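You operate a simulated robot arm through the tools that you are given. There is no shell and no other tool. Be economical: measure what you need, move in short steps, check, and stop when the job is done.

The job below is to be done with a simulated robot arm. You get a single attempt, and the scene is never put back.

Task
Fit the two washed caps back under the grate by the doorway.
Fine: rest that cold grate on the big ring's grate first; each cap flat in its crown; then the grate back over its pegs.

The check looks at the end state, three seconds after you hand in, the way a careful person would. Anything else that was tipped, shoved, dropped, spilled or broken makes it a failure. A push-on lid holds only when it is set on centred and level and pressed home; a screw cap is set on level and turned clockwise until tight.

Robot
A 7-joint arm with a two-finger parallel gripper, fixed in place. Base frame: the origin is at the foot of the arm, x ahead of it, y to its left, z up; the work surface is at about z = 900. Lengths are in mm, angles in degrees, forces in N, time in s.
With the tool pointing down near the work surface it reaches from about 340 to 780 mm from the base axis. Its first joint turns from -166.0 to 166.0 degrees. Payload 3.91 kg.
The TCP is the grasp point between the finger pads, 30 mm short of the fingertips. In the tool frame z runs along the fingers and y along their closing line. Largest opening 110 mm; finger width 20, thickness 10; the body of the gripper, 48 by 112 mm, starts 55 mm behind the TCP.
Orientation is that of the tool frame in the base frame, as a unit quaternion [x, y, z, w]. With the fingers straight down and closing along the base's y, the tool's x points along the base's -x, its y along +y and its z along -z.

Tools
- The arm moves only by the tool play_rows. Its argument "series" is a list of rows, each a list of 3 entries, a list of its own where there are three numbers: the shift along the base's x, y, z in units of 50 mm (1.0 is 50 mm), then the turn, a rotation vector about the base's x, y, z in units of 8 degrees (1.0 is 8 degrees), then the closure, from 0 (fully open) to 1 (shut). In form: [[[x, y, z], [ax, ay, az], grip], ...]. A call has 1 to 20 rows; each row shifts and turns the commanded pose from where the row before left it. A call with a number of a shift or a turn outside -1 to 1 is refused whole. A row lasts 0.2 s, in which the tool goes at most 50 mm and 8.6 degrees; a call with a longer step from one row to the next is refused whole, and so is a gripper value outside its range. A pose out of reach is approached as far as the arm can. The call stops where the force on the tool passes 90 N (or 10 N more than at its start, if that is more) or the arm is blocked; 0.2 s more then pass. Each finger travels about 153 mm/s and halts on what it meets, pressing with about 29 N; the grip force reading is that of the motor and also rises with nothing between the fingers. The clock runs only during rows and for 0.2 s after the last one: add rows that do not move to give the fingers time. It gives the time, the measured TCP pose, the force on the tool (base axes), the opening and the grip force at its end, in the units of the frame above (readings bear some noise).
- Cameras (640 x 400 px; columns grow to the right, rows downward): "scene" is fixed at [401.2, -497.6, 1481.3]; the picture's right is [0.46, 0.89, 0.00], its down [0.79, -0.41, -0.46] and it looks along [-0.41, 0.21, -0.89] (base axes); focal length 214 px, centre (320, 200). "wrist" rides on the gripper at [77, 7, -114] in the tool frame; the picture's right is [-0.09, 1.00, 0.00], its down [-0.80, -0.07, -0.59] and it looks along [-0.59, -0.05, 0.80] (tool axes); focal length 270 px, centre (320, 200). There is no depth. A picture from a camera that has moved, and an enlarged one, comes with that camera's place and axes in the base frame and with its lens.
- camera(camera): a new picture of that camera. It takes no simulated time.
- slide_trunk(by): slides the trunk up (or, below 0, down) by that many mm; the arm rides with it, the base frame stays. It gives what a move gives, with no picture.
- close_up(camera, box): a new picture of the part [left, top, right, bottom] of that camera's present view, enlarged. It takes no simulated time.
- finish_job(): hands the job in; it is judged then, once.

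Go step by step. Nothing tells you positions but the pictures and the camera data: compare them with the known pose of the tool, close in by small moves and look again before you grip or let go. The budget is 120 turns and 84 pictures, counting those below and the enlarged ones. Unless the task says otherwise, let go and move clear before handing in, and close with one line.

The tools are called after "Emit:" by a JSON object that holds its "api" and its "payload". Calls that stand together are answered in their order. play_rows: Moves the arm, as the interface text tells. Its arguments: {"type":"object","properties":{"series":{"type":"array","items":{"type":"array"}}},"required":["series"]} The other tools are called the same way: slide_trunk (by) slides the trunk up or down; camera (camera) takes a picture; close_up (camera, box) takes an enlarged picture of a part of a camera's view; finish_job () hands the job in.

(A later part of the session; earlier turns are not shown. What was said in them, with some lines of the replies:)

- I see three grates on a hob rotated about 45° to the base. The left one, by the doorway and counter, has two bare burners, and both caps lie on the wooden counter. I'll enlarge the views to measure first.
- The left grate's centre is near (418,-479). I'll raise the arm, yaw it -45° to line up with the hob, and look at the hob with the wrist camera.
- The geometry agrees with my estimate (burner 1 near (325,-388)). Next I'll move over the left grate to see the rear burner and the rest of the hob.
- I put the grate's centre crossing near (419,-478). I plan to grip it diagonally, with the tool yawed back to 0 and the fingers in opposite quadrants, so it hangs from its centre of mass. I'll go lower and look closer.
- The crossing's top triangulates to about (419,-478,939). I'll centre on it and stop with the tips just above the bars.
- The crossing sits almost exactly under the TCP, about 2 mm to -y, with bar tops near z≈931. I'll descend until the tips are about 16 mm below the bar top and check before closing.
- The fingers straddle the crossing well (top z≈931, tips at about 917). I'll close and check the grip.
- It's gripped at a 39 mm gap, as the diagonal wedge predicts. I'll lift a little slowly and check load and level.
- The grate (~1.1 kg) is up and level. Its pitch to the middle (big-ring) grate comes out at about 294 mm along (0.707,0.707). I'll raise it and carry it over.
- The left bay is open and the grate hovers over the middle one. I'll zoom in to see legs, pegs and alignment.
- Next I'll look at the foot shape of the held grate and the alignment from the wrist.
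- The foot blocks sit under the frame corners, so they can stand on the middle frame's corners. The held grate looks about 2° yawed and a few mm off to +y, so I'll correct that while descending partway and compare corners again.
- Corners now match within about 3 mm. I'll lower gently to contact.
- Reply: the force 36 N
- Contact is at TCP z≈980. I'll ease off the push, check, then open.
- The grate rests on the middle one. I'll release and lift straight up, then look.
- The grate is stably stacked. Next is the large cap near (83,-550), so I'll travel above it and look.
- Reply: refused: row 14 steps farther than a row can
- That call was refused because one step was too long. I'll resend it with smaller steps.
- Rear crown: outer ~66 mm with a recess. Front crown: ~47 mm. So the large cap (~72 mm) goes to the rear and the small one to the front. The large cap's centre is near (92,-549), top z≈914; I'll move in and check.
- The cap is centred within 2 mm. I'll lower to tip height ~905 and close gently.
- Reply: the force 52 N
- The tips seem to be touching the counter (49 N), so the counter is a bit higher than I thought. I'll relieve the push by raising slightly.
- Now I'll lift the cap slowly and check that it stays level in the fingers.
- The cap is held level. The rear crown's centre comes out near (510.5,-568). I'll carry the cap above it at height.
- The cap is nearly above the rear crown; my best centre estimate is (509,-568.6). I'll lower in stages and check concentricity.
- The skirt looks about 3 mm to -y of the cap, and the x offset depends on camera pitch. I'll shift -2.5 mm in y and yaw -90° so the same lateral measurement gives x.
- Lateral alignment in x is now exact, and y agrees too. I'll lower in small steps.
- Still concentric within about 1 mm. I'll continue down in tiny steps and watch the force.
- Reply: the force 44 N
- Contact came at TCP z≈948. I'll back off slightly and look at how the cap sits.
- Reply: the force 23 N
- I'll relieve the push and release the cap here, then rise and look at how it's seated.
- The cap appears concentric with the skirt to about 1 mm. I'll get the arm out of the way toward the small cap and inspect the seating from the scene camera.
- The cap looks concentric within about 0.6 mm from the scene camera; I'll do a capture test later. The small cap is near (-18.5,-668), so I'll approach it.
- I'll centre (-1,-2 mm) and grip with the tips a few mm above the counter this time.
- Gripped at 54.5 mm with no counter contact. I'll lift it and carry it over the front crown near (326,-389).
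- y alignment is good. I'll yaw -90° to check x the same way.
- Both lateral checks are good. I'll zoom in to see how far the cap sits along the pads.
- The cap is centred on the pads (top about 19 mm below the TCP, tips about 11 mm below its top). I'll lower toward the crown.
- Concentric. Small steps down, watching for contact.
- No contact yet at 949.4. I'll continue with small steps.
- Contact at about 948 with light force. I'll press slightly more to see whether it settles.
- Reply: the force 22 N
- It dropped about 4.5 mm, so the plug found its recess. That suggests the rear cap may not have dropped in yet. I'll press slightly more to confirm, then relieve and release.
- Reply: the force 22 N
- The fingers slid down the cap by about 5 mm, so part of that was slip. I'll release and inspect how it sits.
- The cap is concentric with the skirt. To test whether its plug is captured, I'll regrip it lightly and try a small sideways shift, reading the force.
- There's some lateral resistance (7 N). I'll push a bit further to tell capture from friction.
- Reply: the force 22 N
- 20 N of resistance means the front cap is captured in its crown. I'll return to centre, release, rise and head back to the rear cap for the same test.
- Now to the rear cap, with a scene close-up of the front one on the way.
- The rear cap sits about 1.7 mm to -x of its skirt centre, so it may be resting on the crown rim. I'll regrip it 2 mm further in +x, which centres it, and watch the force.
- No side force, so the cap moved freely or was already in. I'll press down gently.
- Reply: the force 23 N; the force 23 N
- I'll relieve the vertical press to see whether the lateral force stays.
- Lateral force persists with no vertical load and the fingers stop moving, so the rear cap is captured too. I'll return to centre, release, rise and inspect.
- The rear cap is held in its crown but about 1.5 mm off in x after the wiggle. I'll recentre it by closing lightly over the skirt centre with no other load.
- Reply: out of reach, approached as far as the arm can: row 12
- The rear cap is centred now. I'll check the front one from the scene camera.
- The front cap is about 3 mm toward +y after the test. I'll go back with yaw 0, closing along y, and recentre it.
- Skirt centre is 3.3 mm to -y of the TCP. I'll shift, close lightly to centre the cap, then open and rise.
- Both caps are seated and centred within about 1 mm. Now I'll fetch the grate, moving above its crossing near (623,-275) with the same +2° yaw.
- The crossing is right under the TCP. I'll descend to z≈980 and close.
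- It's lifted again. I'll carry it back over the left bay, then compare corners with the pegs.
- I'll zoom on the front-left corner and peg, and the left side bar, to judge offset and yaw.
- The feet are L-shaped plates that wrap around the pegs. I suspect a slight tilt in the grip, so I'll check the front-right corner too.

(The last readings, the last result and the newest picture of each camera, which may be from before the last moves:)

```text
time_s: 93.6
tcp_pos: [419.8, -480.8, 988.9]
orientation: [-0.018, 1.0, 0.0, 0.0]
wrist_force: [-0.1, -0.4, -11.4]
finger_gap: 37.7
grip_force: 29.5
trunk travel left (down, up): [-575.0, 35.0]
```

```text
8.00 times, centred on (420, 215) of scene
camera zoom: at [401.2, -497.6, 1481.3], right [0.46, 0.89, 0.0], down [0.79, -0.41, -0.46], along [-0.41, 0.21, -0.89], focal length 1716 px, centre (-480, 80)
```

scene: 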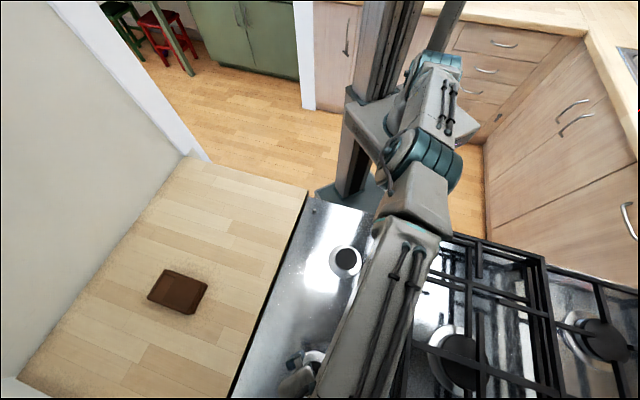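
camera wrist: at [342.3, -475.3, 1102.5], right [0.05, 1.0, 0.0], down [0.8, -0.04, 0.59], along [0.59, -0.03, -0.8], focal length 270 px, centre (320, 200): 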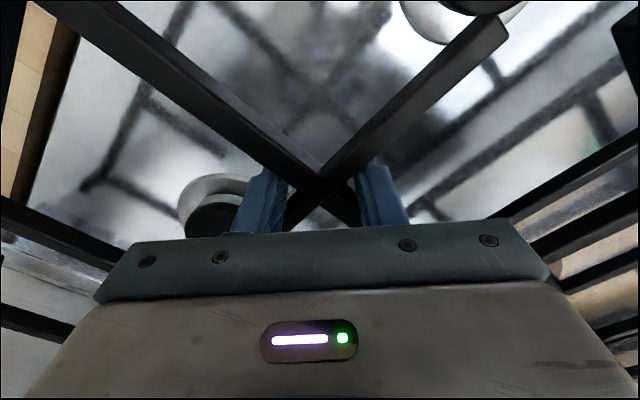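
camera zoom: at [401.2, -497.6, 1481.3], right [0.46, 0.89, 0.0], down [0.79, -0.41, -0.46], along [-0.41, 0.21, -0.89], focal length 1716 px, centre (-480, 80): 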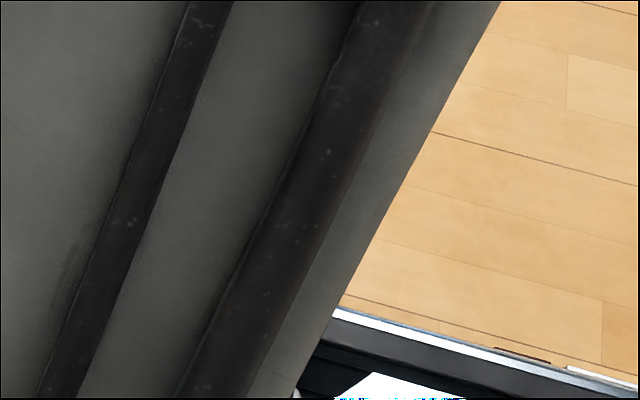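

That view is blocked by the arm. I'll lower to just above peg height and check force and the foot-to-peg relation at the front-left corner.

Emit:
{"api": "play_rows", "payload": {"series": [[[0, 0, -0.15], [0, 0, 0], 1], [[0, 0, -0.15], [0, 0, 0], 1], [[0, 0, -0.1], [0, 0, 0], 1], [[0, 0, -0.06], [0, 0, 0], 1], [[0, 0, 0], [0, 0, 0], 1], [[0, 0, 0], [0, 0, 0], 1]]}}

Emit:
{"api": "close_up", "payload": {"camera": "scene", "box": [280, 180, 360, 230]}}

```text
time_s: 95.0
tcp_pos: [419.3, -480.0, 965.6]
orientation: [-0.016, 1.0, 0.001, 0.001]
wrist_force: [0.1, -0.2, -12.2]
finger_gap: 37.5
grip_force: 29.3
trunk travel left (down, up): [-575.0, 35.0]
```

```text
8.00 times, centred on (320, 205) of scene
camera zoom: at [401.2, -497.6, 1481.3], right [0.46, 0.89, 0.0], down [0.79, -0.41, -0.46], along [-0.41, 0.21, -0.89], focal length 1716 px, centre (320, 160)
```

zoom: 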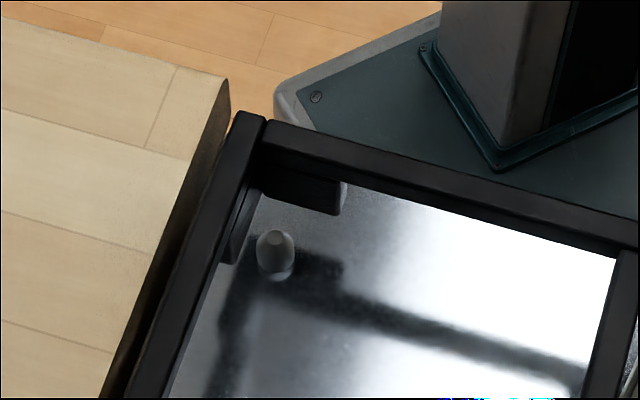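

At the predicted landing, the front-left L-foot clears the peg by about 5 mm sideways and 8 mm lengthwise, which looks right. I'll lower gently to contact.

Emit:
{"api": "play_rows", "payload": {"series": [[[0, 0, -0.1], [0, 0, 0], 1], [[0, 0, -0.1], [0, 0, 0], 1], [[0, 0, -0.08], [0, 0, 0], 1], [[0, 0, 0], [0, 0, 0], 1]]}}

```text
time_s: 96.0
tcp_pos: [419.8, -478.3, 952.1]
orientation: [-0.018, 1.0, 0.001, 0.0]
wrist_force: [0.4, 0.1, -12.1]
finger_gap: 37.5
grip_force: 29.0
trunk travel left (down, up): [-575.0, 35.0]
```

No contact at 952, so there's little tilt and nothing is sitting on the pegs. I'll continue.

Emit:
{"api": "play_rows", "payload": {"series": [[[0, 0, -0.05], [0, 0, 0], 1], [[0, 0, -0.05], [0, 0, 0], 1], [[0, 0, 0], [0, 0, 0], 1]]}}

Emit:
{"api": "play_rows", "payload": {"series": [[[0, 0, -0.04], [0, 0, 0], 1], [[0, 0, -0.04], [0, 0, 0], 1], [[0, 0, 0], [0, 0, 0], 1]]}}

Emit:
{"api": "close_up", "payload": {"camera": "scene", "box": [280, 180, 360, 230]}}

```text
time_s: 96.8
tcp_pos: [420.5, -478.6, 946.0]
orientation: [-0.017, 1.0, 0.001, 0.0]
wrist_force: [1.0, 0.2, -12.1]
finger_gap: 37.5
grip_force: 28.9
trunk travel left (down, up): [-575.0, 35.0]
```

```text
time_s: 97.6
tcp_pos: [421.6, -479.0, 941.9]
orientation: [-0.018, 1.0, -0.001, 0.0]
wrist_force: [-2.4, -1.1, -10.4]
finger_gap: 37.5
grip_force: 29.6
trunk travel left (down, up): [-575.0, 35.0]
```

```text
8.00 times, centred on (320, 205) of scene
camera zoom: at [401.2, -497.6, 1481.3], right [0.46, 0.89, 0.0], down [0.79, -0.41, -0.46], along [-0.41, 0.21, -0.89], focal length 1716 px, centre (320, 160)
```

zoom: 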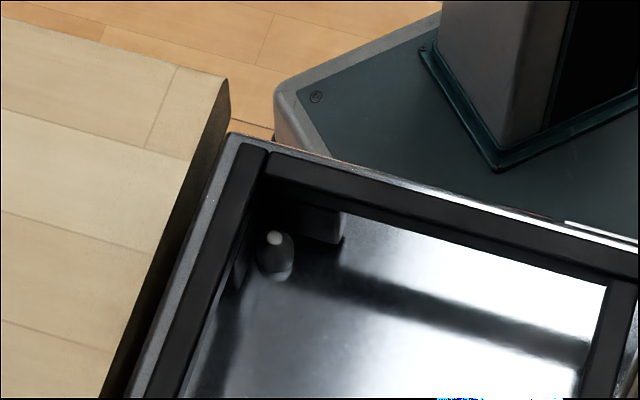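

The peg sits inside the corner and first contact is starting. I'll lower the last couple of mm.

Emit:
{"api": "play_rows", "payload": {"series": [[[0, 0, -0.03], [0, 0, 0], 1], [[0, 0, -0.03], [0, 0, 0], 1], [[0, 0, 0], [0, 0, 0], 1]]}}

```text
time_s: 98.4
tcp_pos: [419.8, -478.8, 938.7]
orientation: [-0.017, 1.0, 0.001, 0.0]
wrist_force: [-0.5, -1.4, -11.2]
finger_gap: 37.3
grip_force: 29.0
trunk travel left (down, up): [-575.0, 35.0]
```

Still carrying the weight, so the grip offset is slightly different. I'll keep lowering in small steps.

Emit:
{"api": "play_rows", "payload": {"series": [[[0, 0, -0.04], [0, 0, 0], 1], [[0, 0, 0], [0, 0, 0], 1]]}}

Emit:
{"api": "play_rows", "payload": {"series": [[[0, 0, -0.04], [0, 0, 0], 1], [[0, 0, 0], [0, 0, 0], 1]]}}

```text
time_s: 99.0
tcp_pos: [418.9, -478.8, 937.8]
orientation: [-0.018, 1.0, 0.001, -0.001]
wrist_force: [0.3, -1.1, -12.3]
finger_gap: 37.5
grip_force: 29.4
trunk travel left (down, up): [-575.0, 35.0]
```

```text
time_s: 99.6
tcp_pos: [419.5, -479.4, 938.1]
orientation: [-0.017, 1.0, -0.001, 0.001]
wrist_force: [1.9, -0.9, -2.8]
finger_gap: 37.9
grip_force: 28.9
trunk travel left (down, up): [-575.0, 35.0]
```

Weight is transferring now. One more small step.

Emit:
{"api": "play_rows", "payload": {"series": [[[0, 0, -0.04], [0, 0, 0], 1], [[0, 0, 0], [0, 0, 0], 1]]}}

Emit:
{"api": "close_up", "payload": {"camera": "scene", "box": [240, 185, 420, 400]}}

```text
time_s: 100.2
tcp_pos: [420.7, -478.9, 937.3]
orientation: [-0.018, 1.0, -0.001, 0.001]
wrist_force: [4.1, -4.5, 17.8]
finger_gap: 37.7
grip_force: 28.8
trunk travel left (down, up): [-575.0, 35.0]
```

```text
1.86 times, centred on (330, 292) of scene
camera zoom: at [401.2, -497.6, 1481.3], right [0.46, 0.89, 0.0], down [0.79, -0.41, -0.46], along [-0.41, 0.21, -0.89], focal length 399 px, centre (301, 28)
```

zoom: 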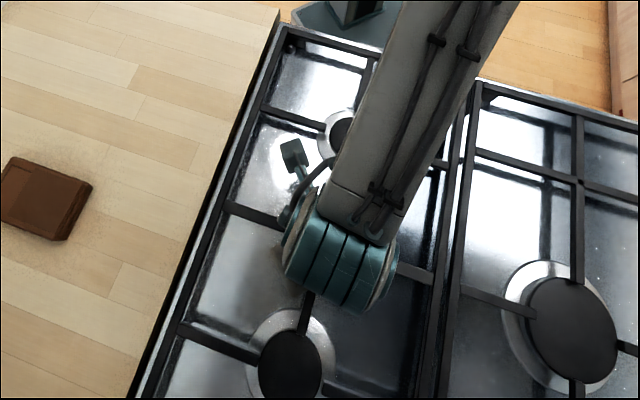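

It's firmly seated and looks as it did at the start. I'll relieve, open, rise and move clear, then inspect.

Emit:
{"api": "play_rows", "payload": {"series": [[[0, 0, 0.03], [0, 0, 0], 1], [[0, 0, 0], [0, 0, 0], 0.8], [[0, 0, 0], [0, 0, 0], 0.6], [[0, 0, 0], [0, 0, 0], 0.45], [[0, 0, 0.3], [0, 0, 0], 0.45], [[0, 0, 0.8], [0, 0, 0], 0.45], [[0, 0, 0.9], [0, 0, 0], 0.45], [[0, 0, 0.9], [0, 0, 0], 0.3], [[-0.5, 0.5, 0.3], [0, 0, -0.25], 0.3], [[-0.6, 0.6, 0], [0, 0, 0], 0.3], [[-0.6, 0.6, 0], [0, 0, 0], 0.3], [[-0.6, 0.6, 0], [0, 0, 0], 0.3], [[0, 0.8, 0], [0, 0, 0], 0.3], [[0, 0.8, 0], [0, 0, 0], 0.3], [[0, 0, 0], [0, 0, 0], 0.3]]}}

Emit:
{"api": "camera", "payload": {"camera": "scene"}}

Emit:
{"api": "close_up", "payload": {"camera": "scene", "box": [220, 190, 420, 400]}}

```text
time_s: 103.4
tcp_pos: [303.4, -283.3, 1096.0]
orientation: [0.0, 1.0, 0.0, 0.0]
wrist_force: [0.4, 0.3, 0.0]
finger_gap: 77.1
grip_force: 0.1
trunk travel left (down, up): [-575.0, 35.0]
```

```text
5 pictures are left
```

scene: 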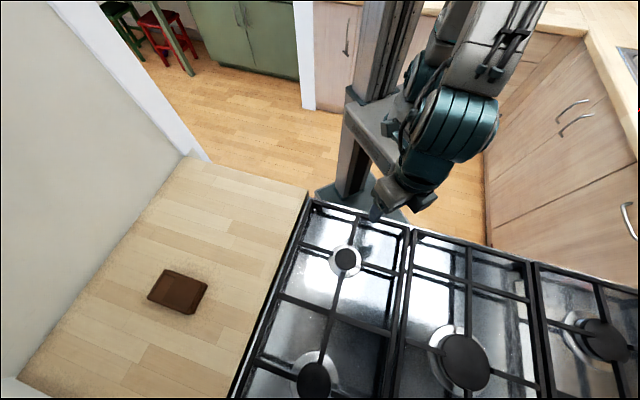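

```text
1.90 times, centred on (320, 295) of scene
camera zoom: at [401.2, -497.6, 1481.3], right [0.46, 0.89, 0.0], down [0.79, -0.41, -0.46], along [-0.41, 0.21, -0.89], focal length 408 px, centre (320, 19)
```

zoom: 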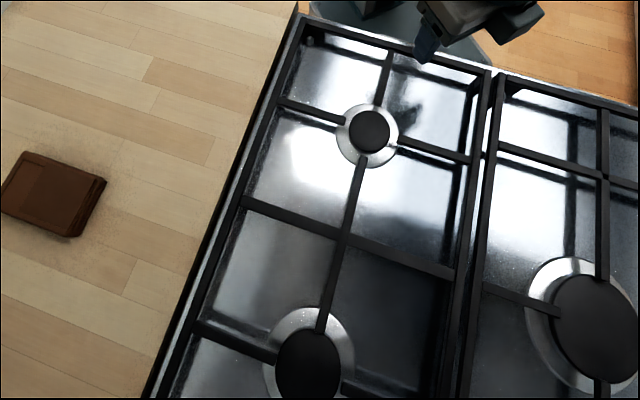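

The grate matches its starting appearance exactly. One last close look at the caps.

Emit:
{"api": "close_up", "payload": {"camera": "scene", "box": [310, 230, 380, 290]}}

Emit:
{"api": "close_up", "payload": {"camera": "scene", "box": [280, 330, 350, 400]}}

```text
6.67 times, centred on (345, 260) of scene
camera zoom: at [401.2, -497.6, 1481.3], right [0.46, 0.89, 0.0], down [0.79, -0.41, -0.46], along [-0.41, 0.21, -0.89], focal length 1430 px, centre (153, -200)
```

zoom: 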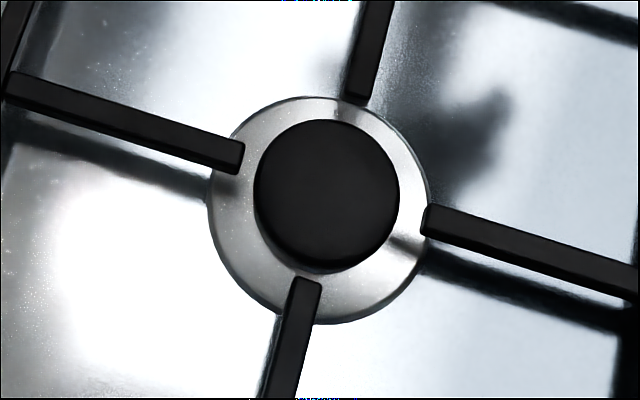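

```text
5.71 times, centred on (315, 365) of scene
camera zoom: at [401.2, -497.6, 1481.3], right [0.46, 0.89, 0.0], down [0.79, -0.41, -0.46], along [-0.41, 0.21, -0.89], focal length 1226 px, centre (349, -743)
```

zoom: 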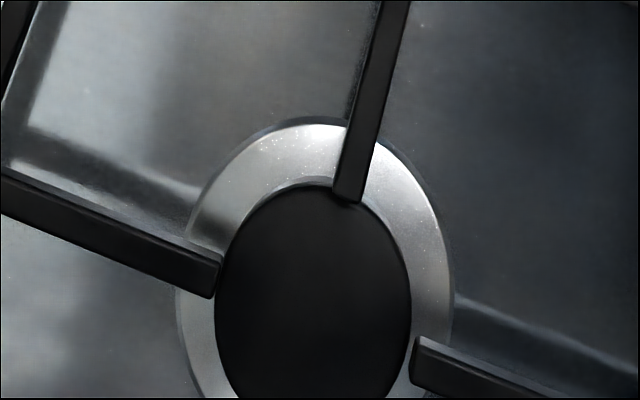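

Both caps lie level and centred in their crowns, the grate is back over its pegs, and the arm is clear. I'm handing in.

Emit:
{"api": "finish_job", "payload": {}}

```text
The job is handed in.
```

The two washed caps are back in their crowns, the small one in front and the large one at the rear. The doorway grate is back over its pegs, and the arm is clear.
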